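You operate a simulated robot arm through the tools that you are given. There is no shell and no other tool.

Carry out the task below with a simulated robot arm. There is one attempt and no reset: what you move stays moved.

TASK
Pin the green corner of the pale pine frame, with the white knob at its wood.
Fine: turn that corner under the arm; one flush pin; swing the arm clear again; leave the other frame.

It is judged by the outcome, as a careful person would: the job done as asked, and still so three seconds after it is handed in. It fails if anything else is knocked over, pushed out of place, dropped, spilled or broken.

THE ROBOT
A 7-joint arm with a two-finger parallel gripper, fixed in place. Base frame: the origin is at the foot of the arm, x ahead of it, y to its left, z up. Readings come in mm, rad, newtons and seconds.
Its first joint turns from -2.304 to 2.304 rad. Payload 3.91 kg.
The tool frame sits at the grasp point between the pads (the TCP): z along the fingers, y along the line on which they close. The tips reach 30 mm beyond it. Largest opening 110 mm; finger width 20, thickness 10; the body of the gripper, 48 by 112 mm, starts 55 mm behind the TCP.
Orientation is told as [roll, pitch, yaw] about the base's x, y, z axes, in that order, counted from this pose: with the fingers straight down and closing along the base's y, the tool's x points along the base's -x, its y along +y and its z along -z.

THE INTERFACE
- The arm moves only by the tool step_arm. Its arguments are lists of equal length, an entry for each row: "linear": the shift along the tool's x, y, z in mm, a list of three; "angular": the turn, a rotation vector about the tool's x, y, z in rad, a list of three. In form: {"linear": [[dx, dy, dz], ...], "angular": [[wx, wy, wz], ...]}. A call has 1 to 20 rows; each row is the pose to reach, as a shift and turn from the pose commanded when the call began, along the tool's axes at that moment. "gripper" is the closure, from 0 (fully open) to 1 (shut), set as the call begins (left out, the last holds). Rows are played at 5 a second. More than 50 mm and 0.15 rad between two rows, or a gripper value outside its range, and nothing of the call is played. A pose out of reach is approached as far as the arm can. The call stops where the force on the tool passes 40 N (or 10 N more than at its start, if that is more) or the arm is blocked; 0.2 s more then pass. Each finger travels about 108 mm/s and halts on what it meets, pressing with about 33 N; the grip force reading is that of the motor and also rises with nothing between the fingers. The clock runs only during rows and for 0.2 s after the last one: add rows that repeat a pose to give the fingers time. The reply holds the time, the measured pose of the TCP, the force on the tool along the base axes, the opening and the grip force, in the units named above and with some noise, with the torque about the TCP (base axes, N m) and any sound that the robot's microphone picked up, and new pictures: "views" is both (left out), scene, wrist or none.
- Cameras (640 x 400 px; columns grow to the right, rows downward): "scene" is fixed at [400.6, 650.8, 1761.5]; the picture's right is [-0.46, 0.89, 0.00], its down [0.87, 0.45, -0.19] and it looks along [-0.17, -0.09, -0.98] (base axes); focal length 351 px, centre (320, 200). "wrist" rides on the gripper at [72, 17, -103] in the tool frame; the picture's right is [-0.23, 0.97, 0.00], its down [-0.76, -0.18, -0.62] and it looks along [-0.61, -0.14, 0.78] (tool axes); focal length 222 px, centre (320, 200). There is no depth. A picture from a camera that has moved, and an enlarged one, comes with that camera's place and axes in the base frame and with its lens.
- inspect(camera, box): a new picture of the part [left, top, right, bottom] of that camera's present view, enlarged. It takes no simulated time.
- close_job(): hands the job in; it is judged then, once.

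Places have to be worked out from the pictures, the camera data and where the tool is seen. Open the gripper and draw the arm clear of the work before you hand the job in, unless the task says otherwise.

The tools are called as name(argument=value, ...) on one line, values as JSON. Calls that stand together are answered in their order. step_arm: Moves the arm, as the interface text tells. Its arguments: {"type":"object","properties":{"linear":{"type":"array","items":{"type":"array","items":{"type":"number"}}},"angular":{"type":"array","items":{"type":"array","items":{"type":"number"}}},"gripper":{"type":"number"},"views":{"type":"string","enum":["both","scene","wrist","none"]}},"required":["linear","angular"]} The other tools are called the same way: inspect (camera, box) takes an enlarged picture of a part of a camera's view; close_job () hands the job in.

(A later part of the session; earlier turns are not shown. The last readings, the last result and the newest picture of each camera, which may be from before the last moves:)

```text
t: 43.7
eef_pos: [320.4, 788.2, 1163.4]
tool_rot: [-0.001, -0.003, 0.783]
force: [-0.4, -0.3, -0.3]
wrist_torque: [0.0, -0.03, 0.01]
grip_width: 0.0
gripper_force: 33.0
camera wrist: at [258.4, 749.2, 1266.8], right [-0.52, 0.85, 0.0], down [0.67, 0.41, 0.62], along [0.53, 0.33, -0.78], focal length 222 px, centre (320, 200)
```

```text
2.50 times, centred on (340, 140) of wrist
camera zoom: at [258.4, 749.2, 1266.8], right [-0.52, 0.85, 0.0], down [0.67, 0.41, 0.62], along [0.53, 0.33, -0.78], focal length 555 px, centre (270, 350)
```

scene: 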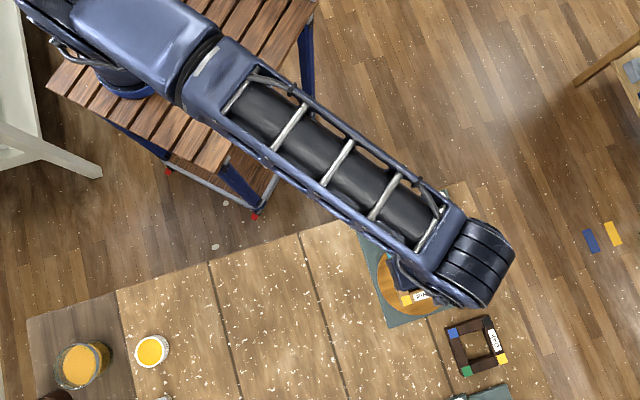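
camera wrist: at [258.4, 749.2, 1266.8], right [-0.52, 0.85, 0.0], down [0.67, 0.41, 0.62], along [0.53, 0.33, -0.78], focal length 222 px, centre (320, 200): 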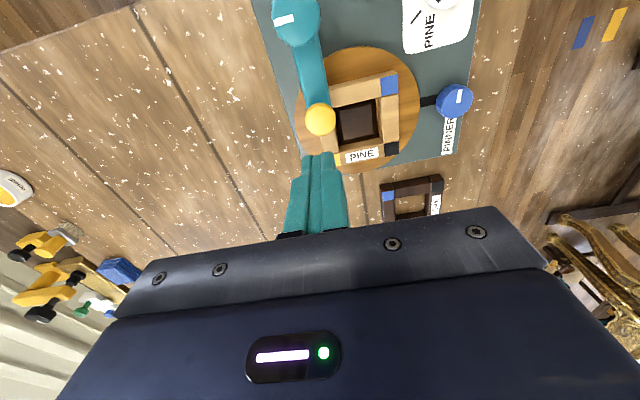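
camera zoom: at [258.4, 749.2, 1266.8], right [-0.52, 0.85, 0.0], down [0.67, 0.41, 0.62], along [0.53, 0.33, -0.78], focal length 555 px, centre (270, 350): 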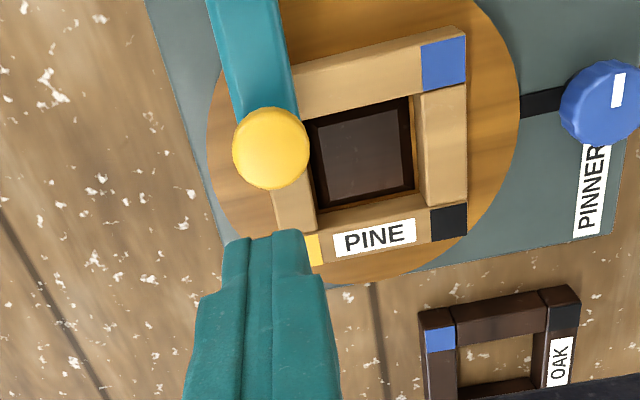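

The arm and frame are unchanged. I'll open the fingers and go back over the hub at the same pose as before, then descend around the cap.

step_arm(linear=[[26, 0, 0], [52, -0.2, 0], [77.5, -0.5, 0], [77.5, -0.5, 0], [77.5, -0.5, 35], [77.5, -0.5, 65], [77.5, -0.5, 91], [77.5, -0.5, 91]], angular=[[0, 0, 0], [0, 0, 0], [0, 0, 0], [0, 0, 0], [0, 0, 0], [0, 0, 0], [0, 0, 0], [0, 0, 0]], gripper=0.45, views="wrist")

inspect(camera="wrist", box=[230, 80, 410, 230])

```text
t: 45.5
eef_pos: [264.8, 731.6, 1072.0]
tool_rot: [-0.001, 0.0, 0.78]
force: [0.1, -0.5, -0.2]
wrist_torque: [-0.02, -0.01, 0.0]
grip_width: 60.3
gripper_force: 0.1
camera wrist: at [201.8, 692.4, 1175.3], right [-0.52, 0.85, 0.0], down [0.67, 0.41, 0.62], along [0.53, 0.33, -0.78], focal length 222 px, centre (320, 200)
```

wrist: 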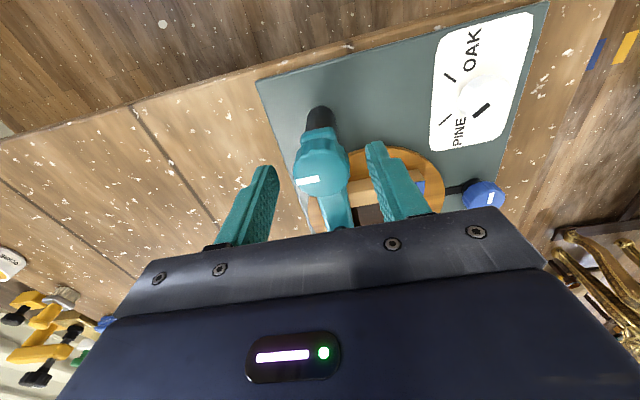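

```text
2.67 times, centred on (320, 155) of wrist
camera zoom: at [201.8, 692.4, 1175.3], right [-0.52, 0.85, 0.0], down [0.67, 0.41, 0.62], along [0.53, 0.33, -0.78], focal length 592 px, centre (320, 320)
```

zoom: 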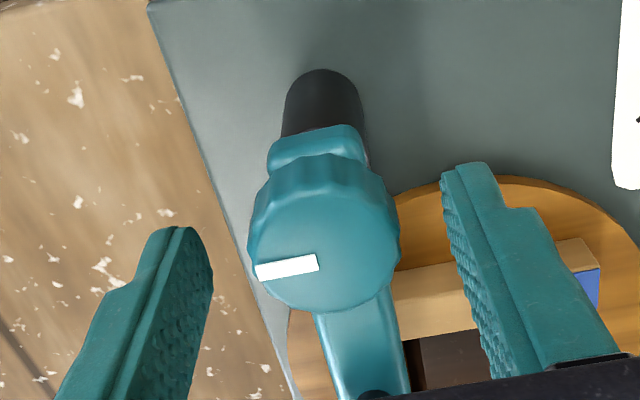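

The cap is centred to within about 1 mm, so I'll close on it.

step_arm(linear=[[0, 0.8, 0], [0, 0.8, 0], [0, 0.8, 0]], angular=[[0, 0, 0], [0, 0, 0], [0, 0, 0]], gripper=0.9, views="none")

```text
t: 46.3
eef_pos: [265.3, 731.9, 1071.6]
tool_rot: [0.0, -0.002, 0.782]
force: [-3.3, 4.4, -3.2]
wrist_torque: [0.12, -0.47, -0.02]
grip_width: 35.2
gripper_force: 44.7
```

The grip is good with low side load. I'll swing the arm back clockwise, first by 0.7 rad.

step_arm(linear=[[0, 0, 0], [0, 0, 0], [0, 0, 0], [0, 0, 0], [0, 0, 0], [0, 0, 0]], angular=[[0, 0, 0.14], [0, 0, 0.28], [0, 0, 0.42], [0, 0, 0.56], [0, 0, 0.7], [0, 0, 0.7]])

inspect(camera="scene", box=[350, 210, 450, 310])

```text
t: 47.7
eef_pos: [264.9, 732.3, 1072.3]
tool_rot: [0.0, 0.0, 0.079]
force: [-16.3, -4.3, -0.8]
wrist_torque: [-0.65, 0.64, -0.02]
grip_width: 35.5
gripper_force: 44.9
camera wrist: at [190.9, 743.6, 1175.7], right [0.15, 0.99, 0.0], down [0.77, -0.12, 0.62], along [0.62, -0.09, -0.78], focal length 222 px, centre (320, 200)
```

scene: 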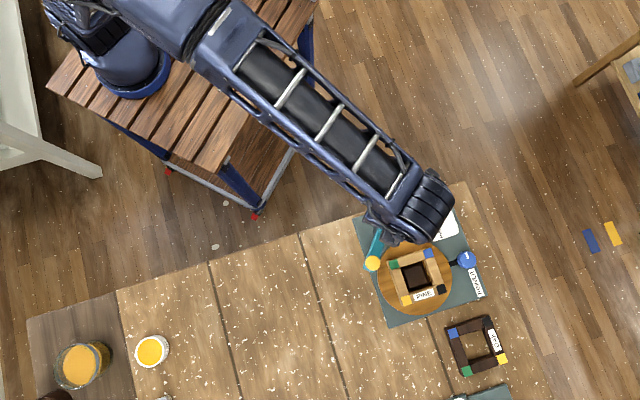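
wrist: 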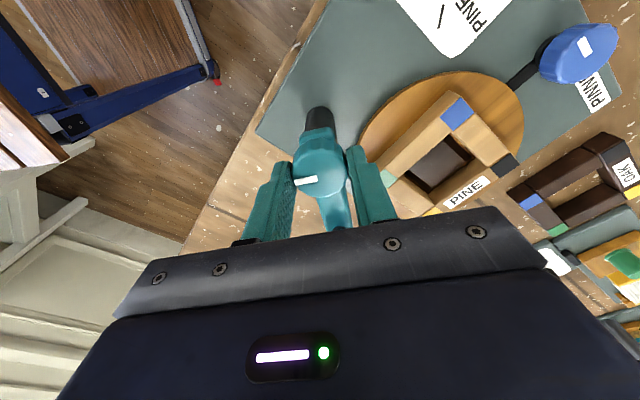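

```text
4.00 times, centred on (400, 260) of scene
camera zoom: at [400.6, 650.8, 1761.5], right [-0.46, 0.89, 0.0], down [0.87, 0.45, -0.19], along [-0.17, -0.09, -0.98], focal length 1406 px, centre (0, -40)
```

zoom: 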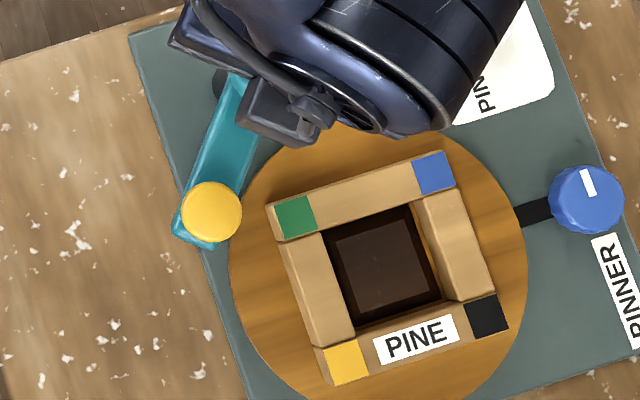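

The arm is swinging clear. I'll ease the 16 N load by 1 mm along tool x and continue clockwise back to its original park angle.

step_arm(linear=[[1.2, -0.3, 0], [1.2, -0.3, 0], [1.2, -0.3, 0], [1.2, -0.3, 0], [1.2, -0.3, 0], [1.2, -0.3, 0], [1.2, -0.3, 0], [1.2, -0.3, 0]], angular=[[0, 0, 0], [0, 0, 0.13], [0, 0, 0.26], [0, 0, 0.39], [0, 0, 0.52], [0, 0, 0.65], [0, 0, 0.77], [0, 0, 0.77]])

inspect(camera="scene", box=[330, 180, 530, 305])

inspect(camera="scene", box=[380, 245, 430, 285])

```text
t: 49.5
eef_pos: [264.9, 732.8, 1072.1]
tool_rot: [0.0, -0.001, -0.688]
force: [-3.7, 1.4, -5.5]
wrist_torque: [-0.36, 0.06, -0.03]
grip_width: 35.6
gripper_force: 45.3
camera wrist: at [219.4, 791.9, 1175.7], right [0.8, 0.61, 0.0], down [0.47, -0.62, 0.62], along [0.38, -0.49, -0.78], focal length 222 px, centre (320, 200)
```

scene: 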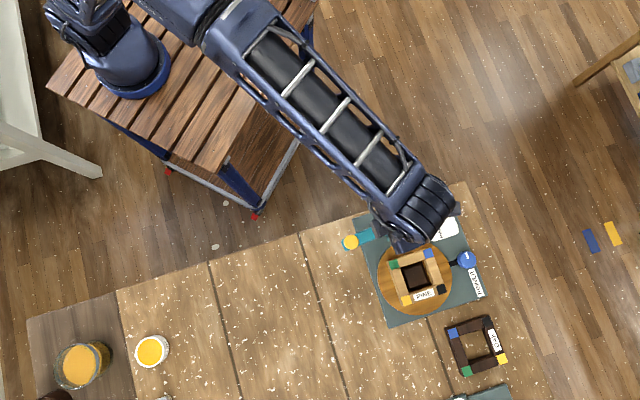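
wrist: 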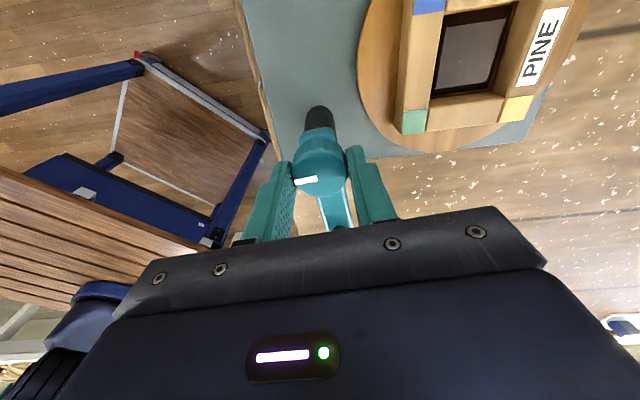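

```text
3.20 times, centred on (430, 242) of scene
camera zoom: at [400.6, 650.8, 1761.5], right [-0.46, 0.89, 0.0], down [0.87, 0.45, -0.19], along [-0.17, -0.09, -0.98], focal length 1124 px, centre (-32, 64)
```

zoom: 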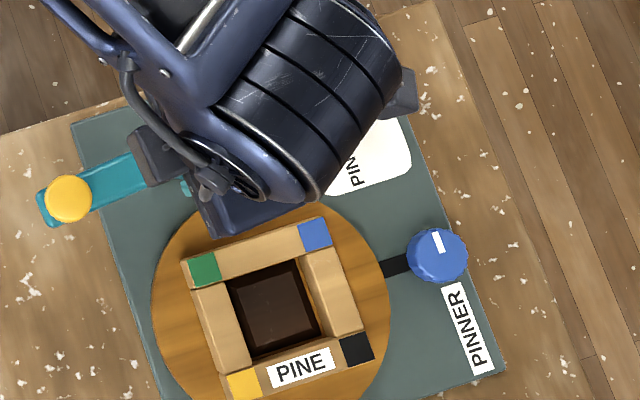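

```text
10.00 times, centred on (405, 265) of scene
camera zoom: at [400.6, 650.8, 1761.5], right [-0.46, 0.89, 0.0], down [0.87, 0.45, -0.19], along [-0.17, -0.09, -0.98], focal length 3514 px, centre (-530, -450)
```

zoom: 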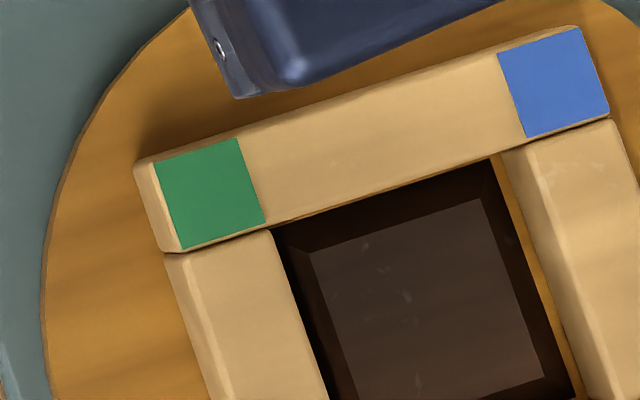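

The arm is back at its park angle, but the scene view shows no clear pin head on the green corner. I'll release the cap, rise, and look at the corner close up with the wrist camera.

step_arm(linear=[[0, 0, 0], [0, 0, 0], [0, 0, -40], [0, 0, -80], [0, 0, -80]], angular=[[0, 0, 0], [0, 0, 0], [0, 0, 0], [0, 0, 0], [0, 0, 0]], gripper=0.4)

inspect(camera="wrist", box=[350, 60, 480, 140])

inspect(camera="wrist", box=[240, 60, 440, 220])

```text
t: 50.7
eef_pos: [264.4, 731.2, 1152.2]
tool_rot: [0.001, -0.001, -0.688]
force: [-0.3, 0.5, -0.3]
wrist_torque: [0.02, -0.02, 0.02]
grip_width: 66.0
gripper_force: 0.1
camera wrist: at [219.0, 790.6, 1255.6], right [0.79, 0.61, 0.0], down [0.47, -0.62, 0.62], along [0.38, -0.49, -0.78], focal length 222 px, centre (320, 200)
```

scene: 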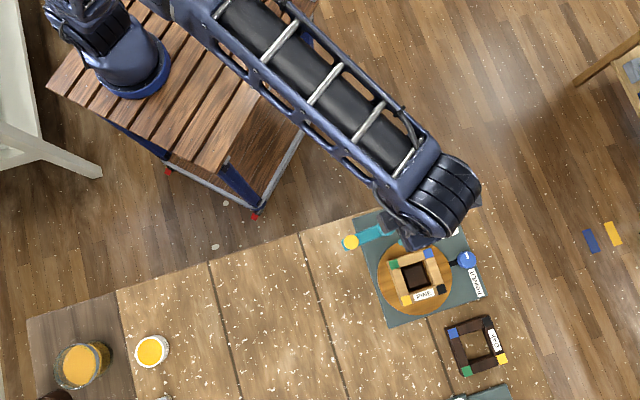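
wrist: 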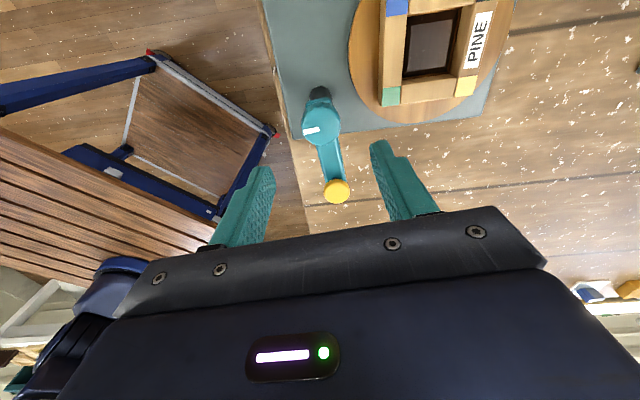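

```text
4.92 times, centred on (415, 100) of wrist
camera zoom: at [219.0, 790.6, 1255.6], right [0.79, 0.61, 0.0], down [0.47, -0.62, 0.62], along [0.38, -0.49, -0.78], focal length 1094 px, centre (-148, 692)
```

zoom: 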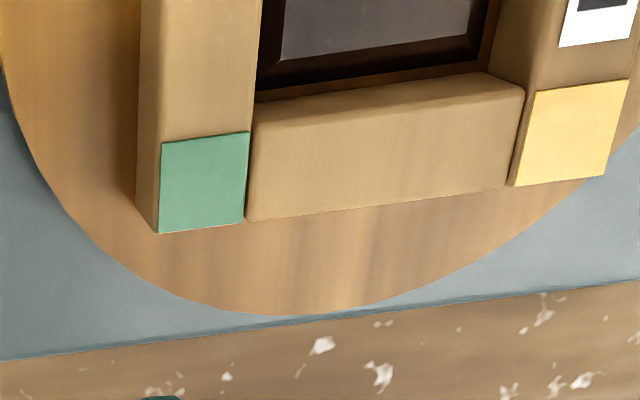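

```text
2.50 times, centred on (340, 140) of wrist
camera zoom: at [219.0, 790.6, 1255.6], right [0.79, 0.61, 0.0], down [0.47, -0.62, 0.62], along [0.38, -0.49, -0.78], focal length 555 px, centre (270, 350)
```

zoom: 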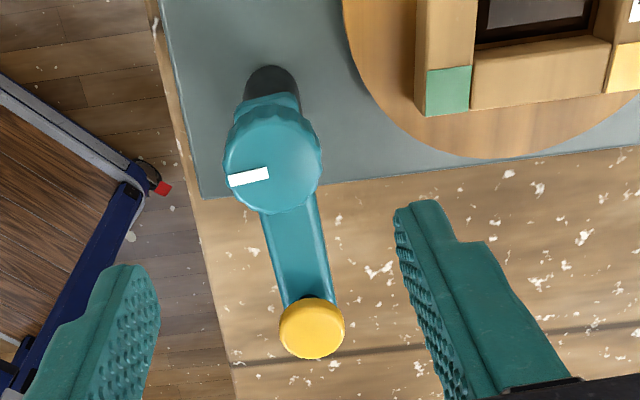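

There's still no visible pin head. I'll zoom in much tighter on the green corner and the rest of the frame and turntable.

inspect(camera="wrist", box=[376, 82, 408, 106])

inspect(camera="scene", box=[384, 255, 404, 275])

inspect(camera="scene", box=[375, 235, 455, 320])

inspect(camera="wrist", box=[300, 70, 360, 220])

```text
16.00 times, centred on (392, 94) of wrist
camera zoom: at [219.0, 790.6, 1255.6], right [0.79, 0.61, 0.0], down [0.47, -0.62, 0.62], along [0.38, -0.49, -0.78], focal length 3554 px, centre (-832, 1896)
```

zoom: 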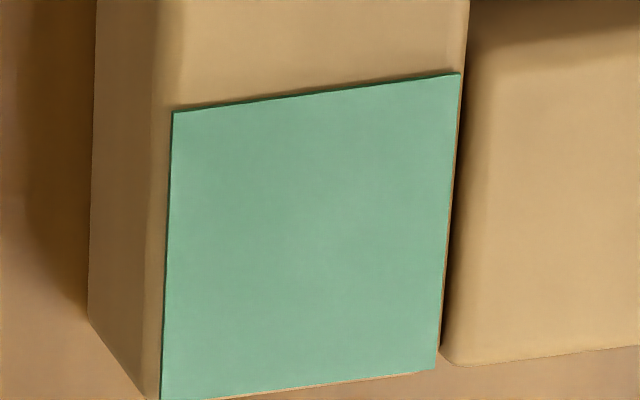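

```text
16.00 times, centred on (394, 265) of scene
camera zoom: at [400.6, 650.8, 1761.5], right [-0.46, 0.89, 0.0], down [0.87, 0.45, -0.19], along [-0.17, -0.09, -0.98], focal length 5622 px, centre (-864, -840)
```

zoom: 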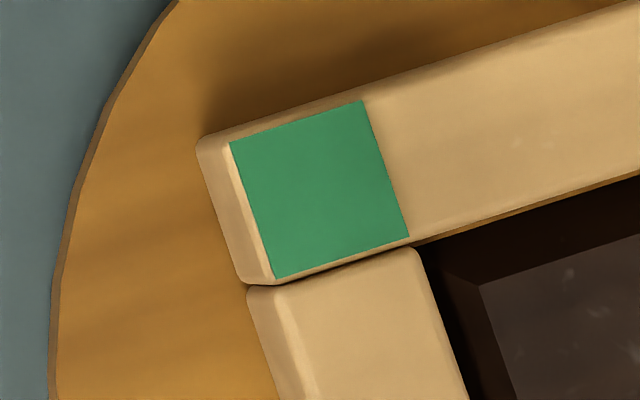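

```text
4.71 times, centred on (415, 278) of scene
camera zoom: at [400.6, 650.8, 1761.5], right [-0.46, 0.89, 0.0], down [0.87, 0.45, -0.19], along [-0.17, -0.09, -0.98], focal length 1654 px, centre (-127, -165)
```

zoom: 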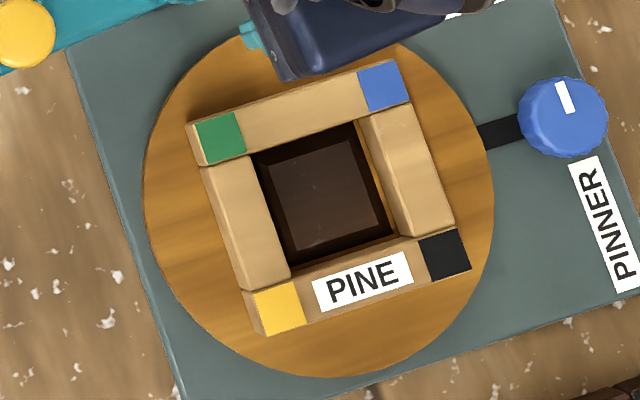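

```text
2.67 times, centred on (330, 145) of wrist
camera zoom: at [219.0, 790.6, 1255.6], right [0.79, 0.61, 0.0], down [0.47, -0.62, 0.62], along [0.38, -0.49, -0.78], focal length 592 px, centre (293, 347)
```

zoom: 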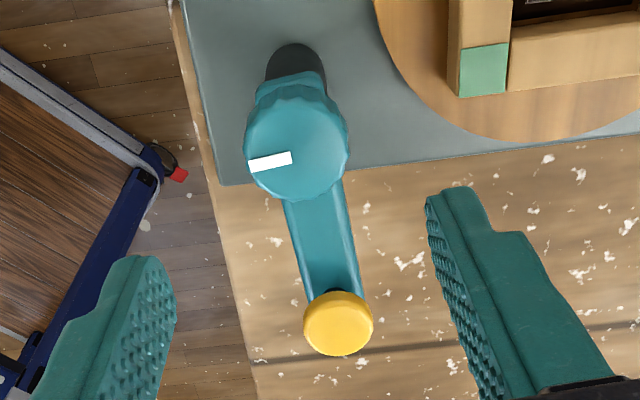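

No pin is visible anywhere at high magnification, so the click may only have been the button's own travel. Before pressing again I'll look at the arm's head from the side, so I'm moving to a spot on the −x side of the parked arm.

step_arm(linear=[[-1, -12, -10], [-2, -24, -20], [-3, -36, -28], [-4, -48, -28], [-5, -60, -28], [-6, -73, -28], [-7.3, -86, -28], [-7.3, -86, -28]], angular=[[0, 0, -0.127], [0, 0, -0.254], [0, 0, -0.381], [0, 0, -0.508], [0, 0, -0.635], [0, 0, -0.762], [0, 0, -0.888], [0, 0, -0.888]], gripper=0)

```text
t: 52.5
eef_pos: [214.6, 661.5, 1179.2]
tool_rot: [0.001, -0.001, 0.201]
force: [-0.5, 0.6, 0.2]
wrist_torque: [0.0, 0.01, 0.0]
grip_width: 109.8
gripper_force: 0.0
camera wrist: at [140.0, 663.7, 1283.2], right [0.03, 1.0, 0.0], down [0.78, -0.02, 0.62], along [0.62, -0.02, -0.78], focal length 222 px, centre (320, 200)
```

scene: 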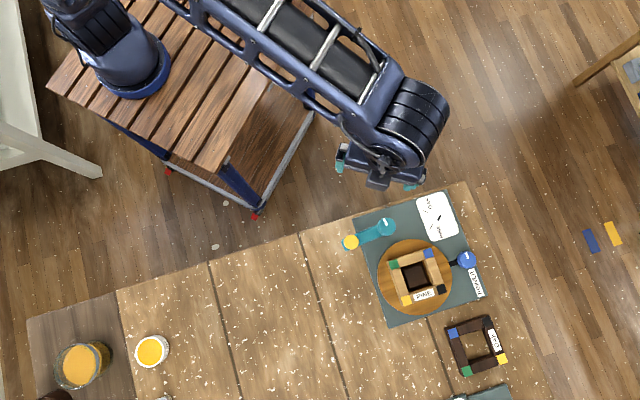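
wrist: 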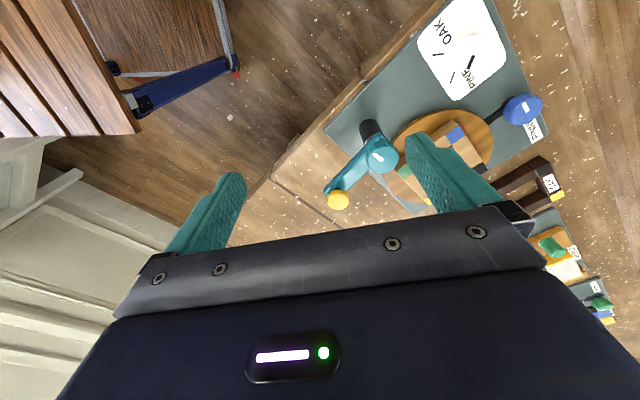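

I have a clear view now; I'll enlarge the arm's head and the frame.

inspect(camera="wrist", box=[310, 110, 410, 220])

inspect(camera="scene", box=[335, 215, 405, 260])

inspect(camera="scene", box=[385, 245, 450, 310])

```text
3.64 times, centred on (360, 165) of wrist
camera zoom: at [140.0, 663.7, 1283.2], right [0.03, 1.0, 0.0], down [0.78, -0.02, 0.62], along [0.62, -0.02, -0.78], focal length 808 px, centre (174, 327)
```

zoom: 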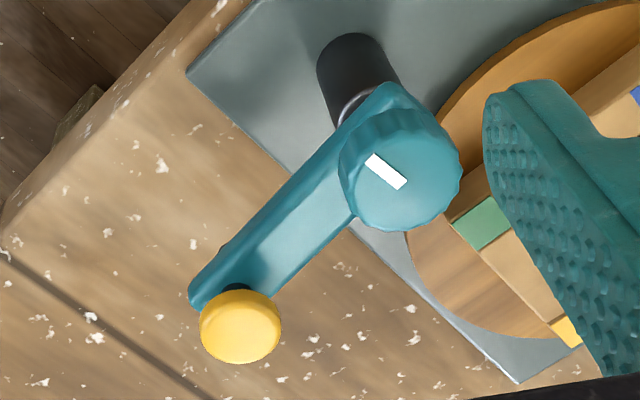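

```text
8.89 times, centred on (370, 238) of scene
camera zoom: at [400.6, 650.8, 1761.5], right [-0.46, 0.89, 0.0], down [0.87, 0.45, -0.19], along [-0.17, -0.09, -0.98], focal length 3123 px, centre (-124, -133)
```

zoom: 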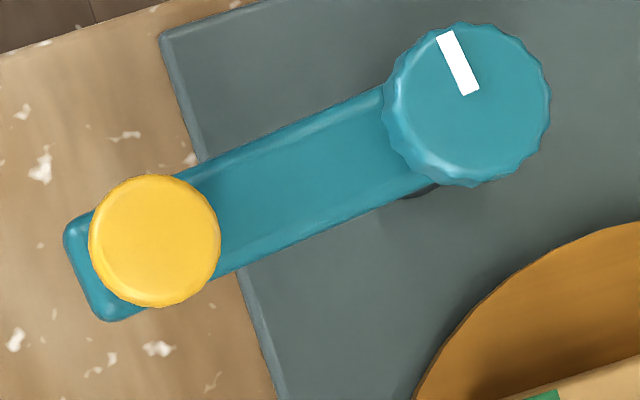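

```text
6.15 times, centred on (418, 278) of scene
camera zoom: at [400.6, 650.8, 1761.5], right [-0.46, 0.89, 0.0], down [0.87, 0.45, -0.19], along [-0.17, -0.09, -0.98], focal length 2162 px, centre (-280, -277)
```

zoom: 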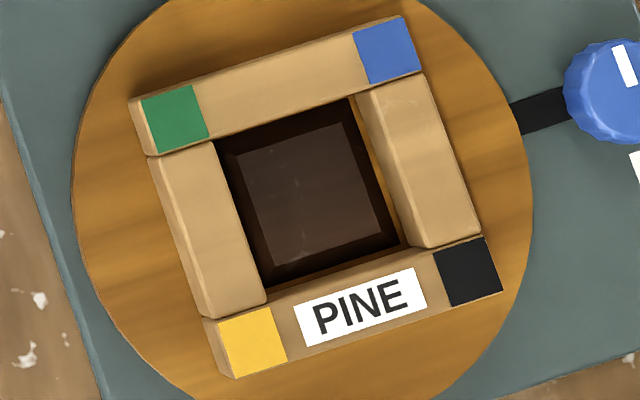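

There's still no pin anywhere. I'll tilt the tool and lower it for a side view of the arm's head.

step_arm(linear=[[-2, 0, 20], [-4, 0, 40], [-6, 0, 60], [-8, 0, 80], [-10, 0, 100], [-12, 0, 120], [-12, 0, 130], [-12, 0, 130]], angular=[[0, -0.1, 0], [0, -0.2, 0], [0, -0.3, 0], [0, -0.4, 0], [0, -0.5, 0], [0, -0.6, 0], [0, -0.65, 0], [0, -0.65, 0]])

inspect(camera="wrist", box=[240, 60, 440, 220])

```text
t: 54.3
eef_pos: [227.5, 665.6, 1048.6]
tool_rot: [0.002, -0.651, 0.2]
force: [-0.1, 0.0, 0.3]
wrist_torque: [-0.03, 0.01, -0.01]
grip_width: 110.2
gripper_force: 0.1
camera wrist: at [106.6, 658.1, 1087.6], right [-0.02, 0.99, 0.14], down [0.26, -0.13, 0.96], along [0.97, 0.05, -0.25], focal length 222 px, centre (320, 200)
```

scene: 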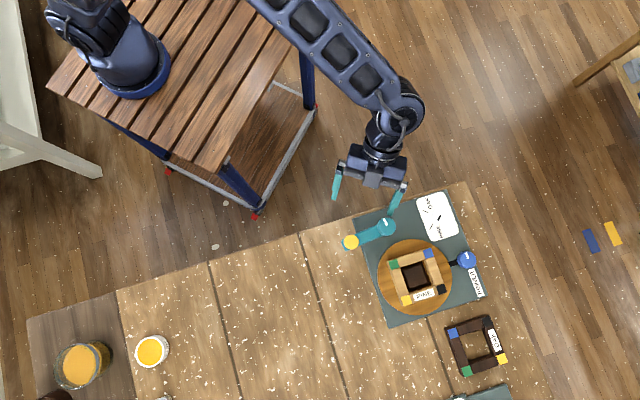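
wrist: 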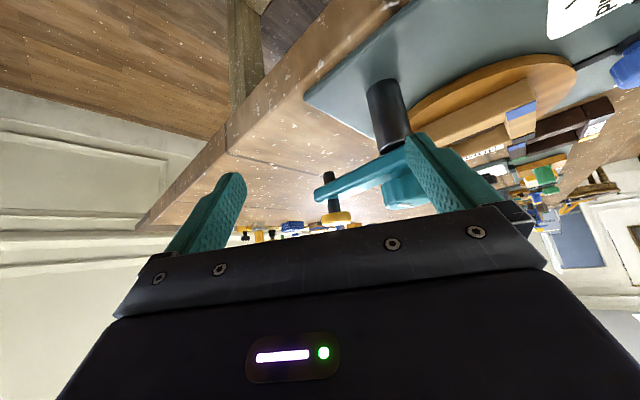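

```text
2.50 times, centred on (340, 140) of wrist
camera zoom: at [106.6, 658.1, 1087.6], right [-0.02, 0.99, 0.14], down [0.26, -0.13, 0.96], along [0.97, 0.05, -0.25], focal length 555 px, centre (270, 350)
```

zoom: 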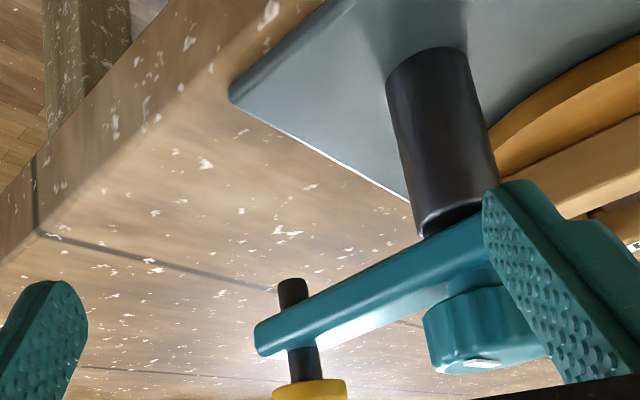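

The side view (upside-down) shows the plunger: the yellow button sits on a black stem that passes through the arm, with a nose sticking out below. I'll zoom in to measure the stem's travel.

inspect(camera="wrist", box=[300, 160, 370, 230])

inspect(camera="wrist", box=[360, 60, 560, 200])

```text
5.71 times, centred on (335, 195) of wrist
camera zoom: at [106.6, 658.1, 1087.6], right [-0.02, 0.99, 0.14], down [0.26, -0.13, 0.96], along [0.97, 0.05, -0.25], focal length 1269 px, centre (234, 229)
```

zoom: 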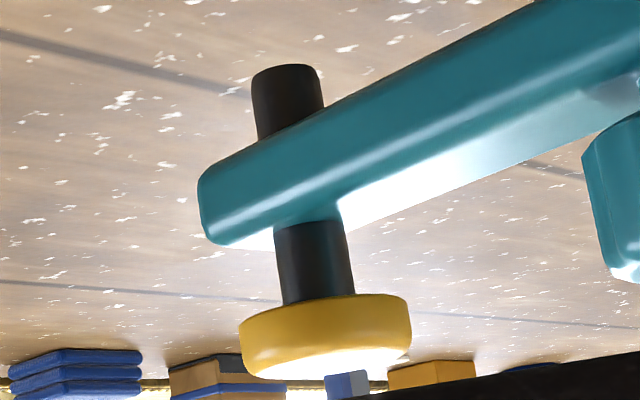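

```text
2.86 times, centred on (460, 130) of wrist
camera zoom: at [106.6, 658.1, 1087.6], right [-0.02, 0.99, 0.14], down [0.26, -0.13, 0.96], along [0.97, 0.05, -0.25], focal length 635 px, centre (-80, 400)
```

zoom: 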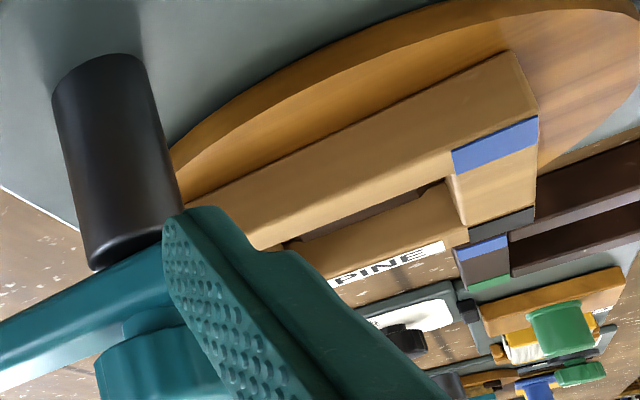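

The nose bottom sits at about z=1001, just over the frame's top, and the button has about 14 mm of stem above the arm, of which I used only 6–8 mm. I'll take an extreme close-up of the green patch to decide whether a pin is there.

inspect(camera="scene", box=[389, 261, 399, 269])

inspect(camera="scene", box=[422, 248, 438, 260])

inspect(camera="scene", box=[440, 310, 515, 385])

inspect(camera="wrist", box=[470, 60, 560, 150])

```text
16.00 times, centred on (394, 265) of scene
camera zoom: at [400.6, 650.8, 1761.5], right [-0.46, 0.89, 0.0], down [0.87, 0.45, -0.19], along [-0.17, -0.09, -0.98], focal length 5622 px, centre (-864, -840)
```

zoom: 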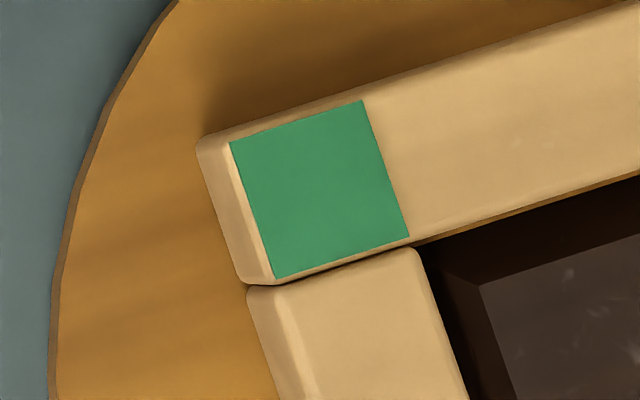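

```text
16.00 times, centred on (430, 254) of scene
camera zoom: at [400.6, 650.8, 1761.5], right [-0.46, 0.89, 0.0], down [0.87, 0.45, -0.19], along [-0.17, -0.09, -0.98], focal length 5622 px, centre (-1440, -664)
```

zoom: 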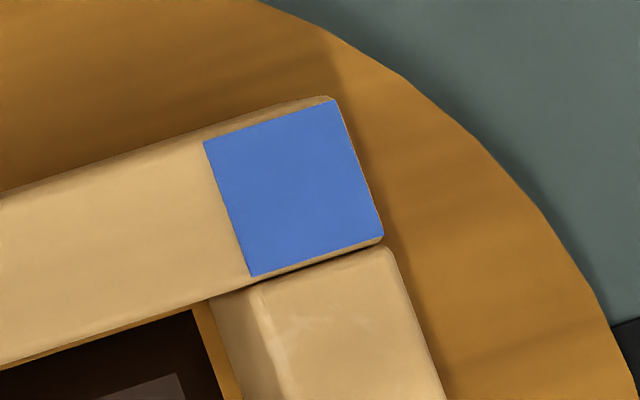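

```text
5.33 times, centred on (478, 348) of scene
camera zoom: at [400.6, 650.8, 1761.5], right [-0.46, 0.89, 0.0], down [0.87, 0.45, -0.19], along [-0.17, -0.09, -0.98], focal length 1874 px, centre (-520, -587)
```

zoom: 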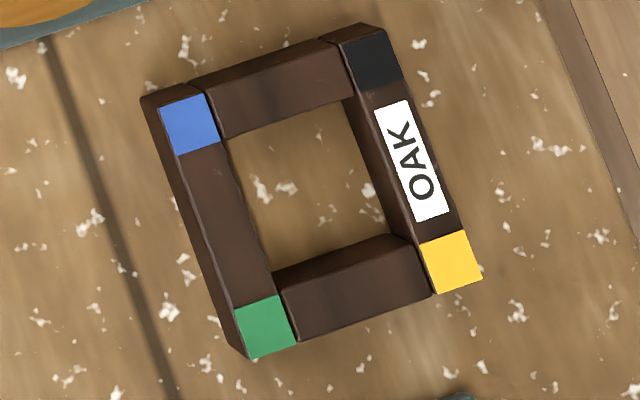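

```text
4.44 times, centred on (515, 105) of wrist
camera zoom: at [106.6, 658.1, 1087.6], right [-0.02, 0.99, 0.14], down [0.26, -0.13, 0.96], along [0.97, 0.05, -0.25], focal length 987 px, centre (-547, 622)
```

zoom: 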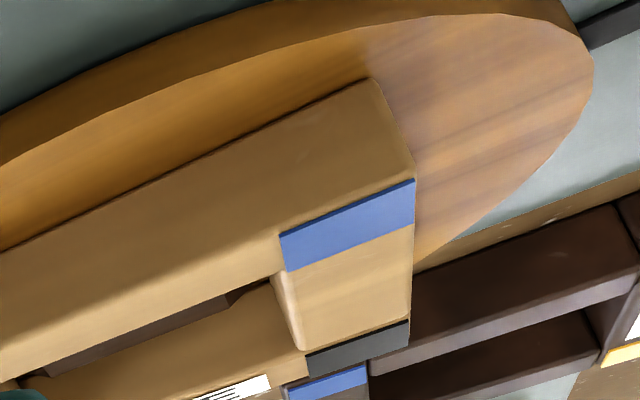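

There's definitely no pin head on the patch at the largest zoom, and I pressed the plunger only a few millimetres of its roughly 14 mm stroke. The button most likely needs a full stroke, so I'll return to an upright tool above the work.

step_arm(linear=[[-11.5, 0, -18.5], [-23, 0, -37], [-34.5, 0, -55.4], [-46, 0, -73.8], [-57.6, 0, -92.3], [-69.1, 0, -110.7], [-69.1, 0, -110.7]], angular=[[0, 0.1, 0], [0, 0.2, 0], [0, 0.3, 0], [0, 0.42, 0], [0, 0.54, 0], [0, 0.65, 0], [0, 0.65, 0]])

```text
t: 55.9
eef_pos: [213.6, 661.2, 1181.4]
tool_rot: [0.001, -0.001, 0.2]
force: [-0.4, 1.0, 0.4]
wrist_torque: [0.01, 0.01, -0.01]
grip_width: 110.1
gripper_force: 0.0
camera wrist: at [140.6, 664.5, 1284.5], right [0.03, 1.0, 0.0], down [0.78, -0.02, 0.62], along [0.62, -0.02, -0.78], focal length 222 px, centre (320, 200)
```

scene: 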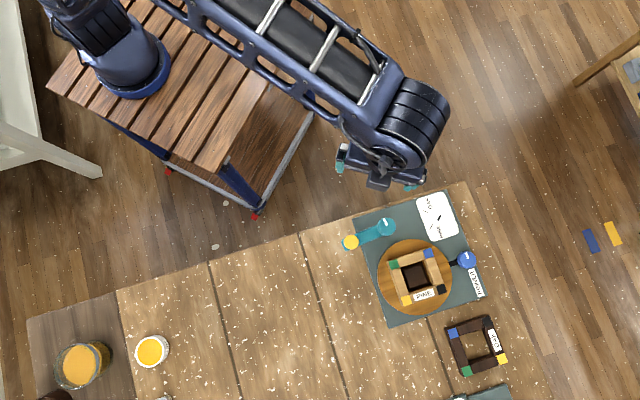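
wrist: 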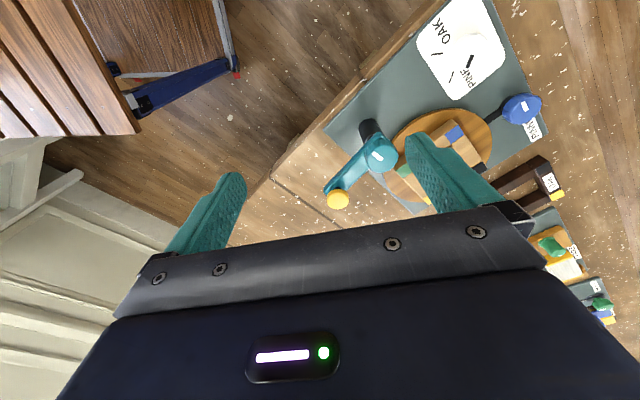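

With a clear scene view, I'll double-check the white knob's setting at high magnification.

inspect(camera="scene", box=[415, 190, 460, 245])

inspect(camera="wrist", box=[410, 0, 510, 105])

```text
7.27 times, centred on (438, 218) of scene
camera zoom: at [400.6, 650.8, 1761.5], right [-0.46, 0.89, 0.0], down [0.87, 0.45, -0.19], along [-0.17, -0.09, -0.98], focal length 2556 px, centre (-534, 73)
```

zoom: 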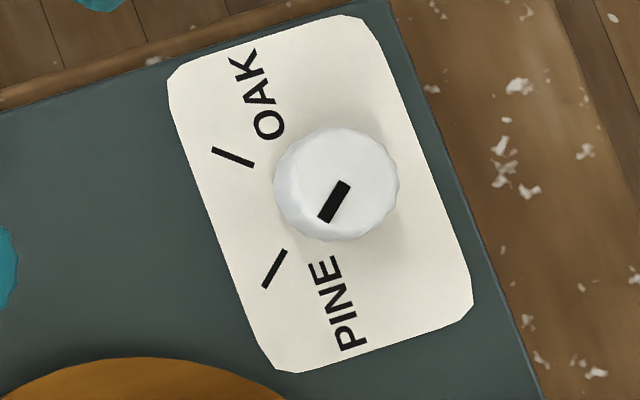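

```text
3.81 times, centred on (460, 52) of wrist
camera zoom: at [140.6, 664.5, 1284.5], right [0.03, 1.0, 0.0], down [0.78, -0.02, 0.62], along [0.62, -0.02, -0.78], focal length 846 px, centre (-213, 762)
```

zoom: 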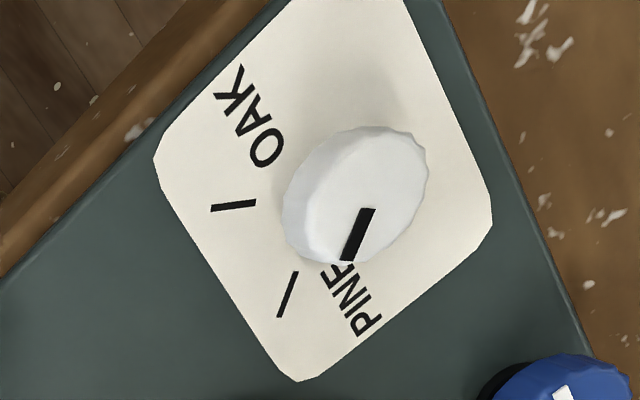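

The bar agrees with the PINE tick to within about 3°. I'll go back above the teal cap at the earlier park-angle pose.

step_arm(linear=[[-9, 8.5, 4], [-18, 17, 8], [-27, 26, 12], [-36, 35, 16], [-45, 43, 20], [-54, 52, 24], [-62.1, 59.8, 28], [-62.1, 59.8, 28]], angular=[[0, 0, 0.127], [0, 0, 0.254], [0, 0, 0.381], [0, 0, 0.508], [0, 0, 0.635], [0, 0, 0.762], [0, 0, 0.888], [0, 0, 0.888]], gripper=0.4, views="wrist")

step_arm(linear=[[0, 0, 30], [0, 0, 60], [0, 0, 79.5], [0, 0, 79.5]], angular=[[0, 0, 0], [0, 0, 0], [0, 0, 0], [0, 0, 0]], views="wrist")

inspect(camera="wrist", box=[230, 80, 410, 230])

```text
t: 57.7
eef_pos: [264.5, 731.0, 1153.5]
tool_rot: [0.001, 0.001, -0.689]
force: [0.1, 0.1, -0.5]
wrist_torque: [0.0, -0.01, -0.01]
grip_width: 66.1
gripper_force: 0.1
camera wrist: at [218.6, 791.2, 1256.5], right [0.79, 0.61, 0.0], down [0.47, -0.62, 0.62], along [0.38, -0.49, -0.78], focal length 222 px, centre (320, 200)
```

wrist: 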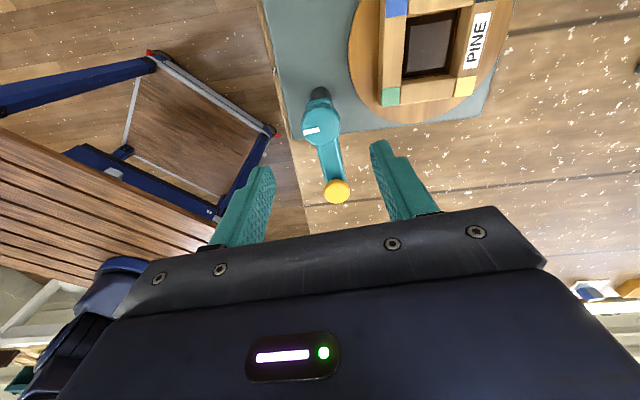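

```text
t: 58.7
eef_pos: [262.4, 732.0, 1071.0]
tool_rot: [0.001, 0.001, -0.69]
force: [-0.9, -0.1, -0.3]
wrist_torque: [-0.02, 0.01, 0.0]
grip_width: 65.8
gripper_force: 0.0
camera wrist: at [217.3, 791.7, 1175.2], right [0.79, 0.61, 0.0], down [0.47, -0.62, 0.62], along [0.38, -0.49, -0.78], focal length 222 px, centre (320, 200)
```

wrist: 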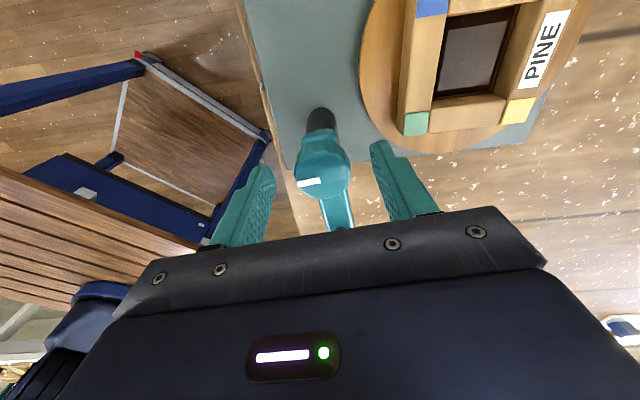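

```text
2.67 times, centred on (320, 155) of wrist
camera zoom: at [217.3, 791.7, 1175.2], right [0.79, 0.61, 0.0], down [0.47, -0.62, 0.62], along [0.38, -0.49, -0.78], focal length 592 px, centre (320, 320)
```

zoom: 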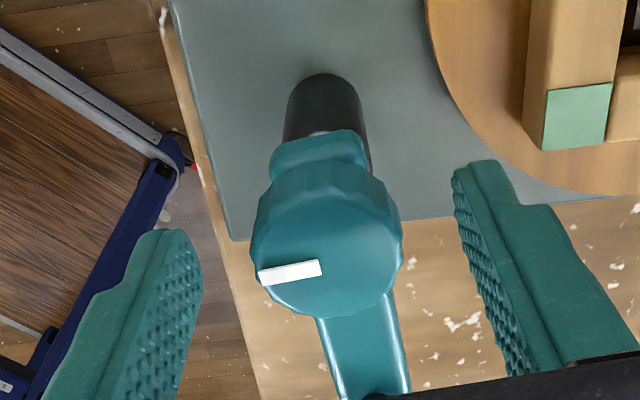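

The cap is about 1.5 mm off in both directions. I'll correct that and close on it.

step_arm(linear=[[-1.2, 1.3, 0], [-1.2, 1.3, 0]], angular=[[0, 0, 0], [0, 0, 0]], views="none")

step_arm(linear=[[0, 0, 0], [0, 0, 0], [0, 0, 0]], angular=[[0, 0, 0], [0, 0, 0], [0, 0, 0]], gripper=0.9, views="none")

```text
t: 59.3
eef_pos: [264.6, 731.9, 1071.9]
tool_rot: [0.001, -0.001, -0.689]
force: [-0.5, 0.2, -0.2]
wrist_torque: [0.0, 0.0, 0.03]
grip_width: 66.0
gripper_force: 0.0
```

```text
t: 60.1
eef_pos: [265.0, 732.9, 1071.0]
tool_rot: [0.002, 0.0, -0.688]
force: [-2.3, -6.6, 0.9]
wrist_torque: [-0.51, 0.31, -0.02]
grip_width: 35.5
gripper_force: 45.2
```

The grip is firm with low side load. I'll swing the arm counter-clockwise halfway.

step_arm(linear=[[0, -0.4, 0], [0, -0.4, 0], [0, -0.4, 0], [0, -0.4, 0], [0, -0.4, 0], [0, -0.4, 0], [0, -0.4, 0]], angular=[[0, 0, -0.13], [0, 0, -0.26], [0, 0, -0.39], [0, 0, -0.52], [0, 0, -0.65], [0, 0, -0.75], [0, 0, -0.75]], views="none")

```text
t: 61.7
eef_pos: [265.5, 731.6, 1071.8]
tool_rot: [-0.002, 0.001, 0.064]
force: [-13.9, -7.0, -6.3]
wrist_torque: [-0.76, 1.04, -0.01]
grip_width: 35.6
gripper_force: 44.6
```

The load is moderate. I'll ease it and rotate on to yaw 0.785, which puts the arm over the corner.

step_arm(linear=[[1, -0.5, 0], [1, -0.5, 0], [1, -0.5, 0], [1, -0.5, 0], [1, -0.5, 0], [1, -0.5, 0], [1, -0.5, 0], [1, -0.5, 0]], angular=[[0, 0, 0], [0, 0, -0.13], [0, 0, -0.26], [0, 0, -0.39], [0, 0, -0.52], [0, 0, -0.63], [0, 0, -0.72], [0, 0, -0.72]])

inspect(camera="scene", box=[350, 210, 450, 310])

```text
t: 63.5
eef_pos: [264.7, 732.3, 1072.2]
tool_rot: [-0.001, 0.0, 0.781]
force: [-1.9, -14.6, -20.0]
wrist_torque: [0.06, 0.41, 0.02]
grip_width: 35.3
gripper_force: 45.1
camera wrist: at [201.2, 693.2, 1175.6], right [-0.53, 0.85, 0.0], down [0.67, 0.41, 0.62], along [0.53, 0.33, -0.78], focal length 222 px, centre (320, 200)
```

scene: 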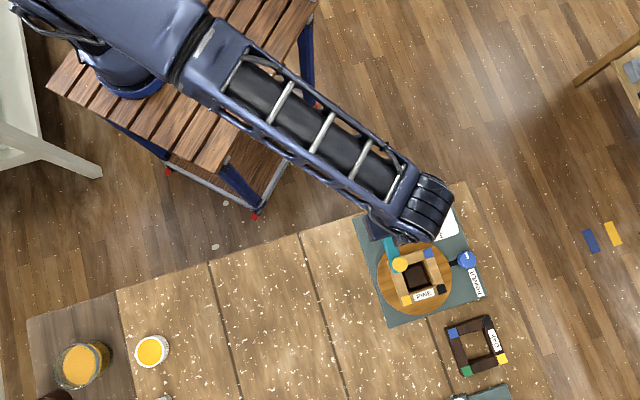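
wrist: 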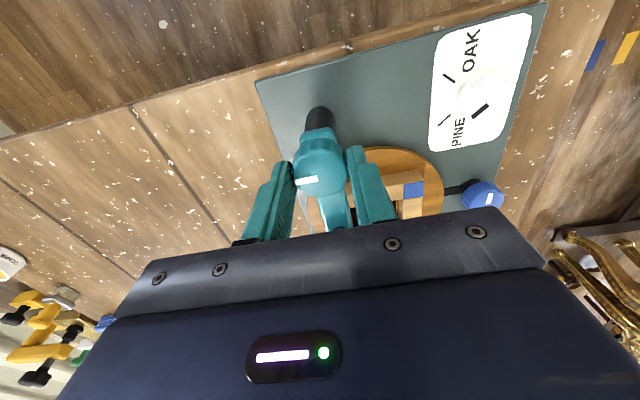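

```text
4.00 times, centred on (400, 260) of scene
camera zoom: at [400.6, 650.8, 1761.5], right [-0.46, 0.89, 0.0], down [0.87, 0.45, -0.19], along [-0.17, -0.09, -0.98], focal length 1406 px, centre (0, -40)
```

zoom: 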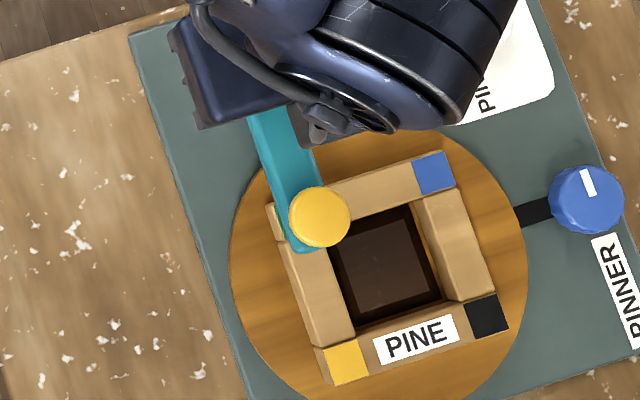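

The button is back at exactly the same spot over the green corner. I'll release the cap, rise, close the fingers and move over the button.

step_arm(linear=[[0, 0, 0], [0, 0, 0], [0, 0, -30], [0, 0, -60], [0, 0, -90], [0, 0, -90]], angular=[[0, 0, 0], [0, 0, 0], [0, 0, 0], [0, 0, 0], [0, 0, 0], [0, 0, 0]], gripper=0.45, views="none")

inspect(camera="scene", box=[350, 210, 450, 310])

step_arm(linear=[[-26, 0, 0], [-52, 0, 0], [-77.5, 0.5, 0], [-77.5, 0.5, 30], [-77.5, 0.5, 55], [-77.5, 0.5, 55]], angular=[[0, 0, 0], [0, 0, 0], [0, 0, 0], [0, 0, 0], [0, 0, 0], [0, 0, 0]], gripper=1.0, views="wrist")

inspect(camera="wrist", box=[240, 60, 440, 220])

```text
t: 64.9
eef_pos: [265.9, 732.3, 1162.1]
tool_rot: [0.0, -0.002, 0.782]
force: [0.0, 0.2, -0.2]
wrist_torque: [0.03, -0.03, 0.01]
grip_width: 60.4
gripper_force: 0.0
```

```text
4.00 times, centred on (400, 260) of scene
camera zoom: at [400.6, 650.8, 1761.5], right [-0.46, 0.89, 0.0], down [0.87, 0.45, -0.19], along [-0.17, -0.09, -0.98], focal length 1406 px, centre (0, -40)
```

zoom: 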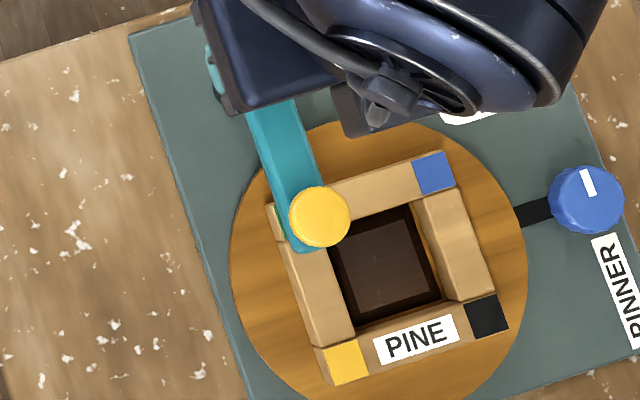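

```text
t: 66.3
eef_pos: [321.9, 786.5, 1108.2]
tool_rot: [0.001, -0.003, 0.782]
force: [0.6, 0.2, -0.3]
wrist_torque: [0.04, -0.03, -0.01]
grip_width: 0.0
gripper_force: 32.6
camera wrist: at [258.0, 748.1, 1211.3], right [-0.52, 0.85, 0.0], down [0.67, 0.41, 0.62], along [0.53, 0.33, -0.78], focal length 222 px, centre (320, 200)
```

wrist: 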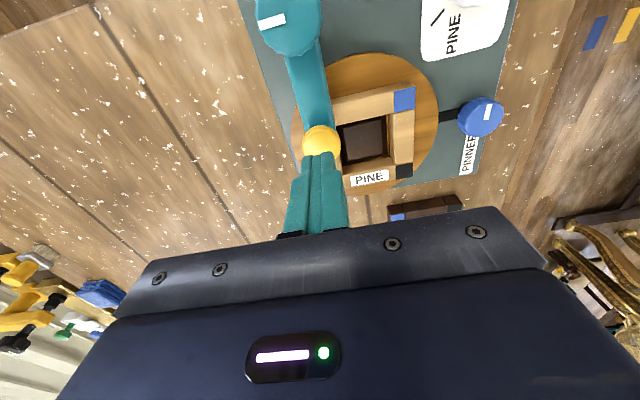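

```text
2.50 times, centred on (340, 140) of wrist
camera zoom: at [258.0, 748.1, 1211.3], right [-0.52, 0.85, 0.0], down [0.67, 0.41, 0.62], along [0.53, 0.33, -0.78], focal length 555 px, centre (270, 350)
```

zoom: 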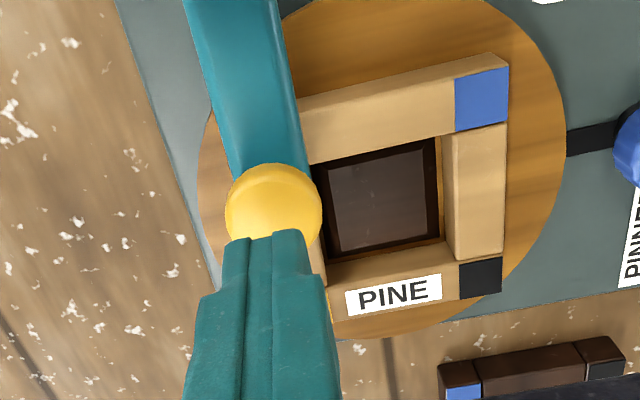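

The fingers are aligned over the button. I'll press in one stroke but in two calls without lifting, first to just beyond the earlier depth.

step_arm(linear=[[0, 0.8, 10], [0, 0.8, 18], [0, 0.8, 21], [0, 0.8, 23], [0, 0.8, 25], [0, 0.8, 27], [0, 0.8, 29], [0, 0.8, 31], [0, 0.8, 31]], angular=[[0, 0, 0], [0, 0, 0], [0, 0, 0], [0, 0, 0], [0, 0, 0], [0, 0, 0], [0, 0, 0], [0, 0, 0], [0, 0, 0]], views="wrist")

```text
t: 68.3
eef_pos: [319.2, 786.7, 1077.0]
tool_rot: [0.0, -0.001, 0.78]
force: [0.4, 1.6, 6.0]
wrist_torque: [0.07, -0.02, -0.01]
grip_width: 0.4
gripper_force: 33.2
heard: click
camera wrist: at [255.7, 748.3, 1180.4], right [-0.52, 0.85, 0.0], down [0.67, 0.41, 0.62], along [0.53, 0.33, -0.78], focal length 222 px, centre (320, 200)
```

wrist: 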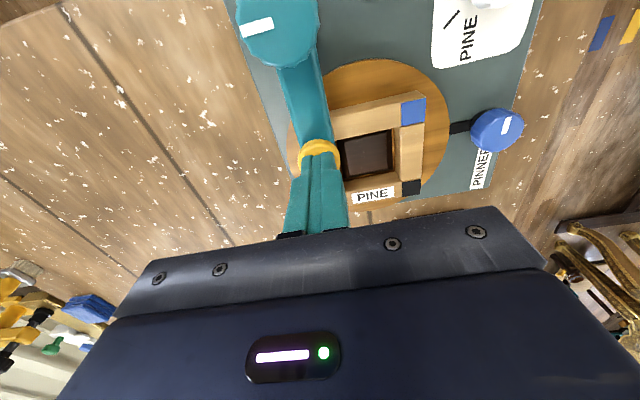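

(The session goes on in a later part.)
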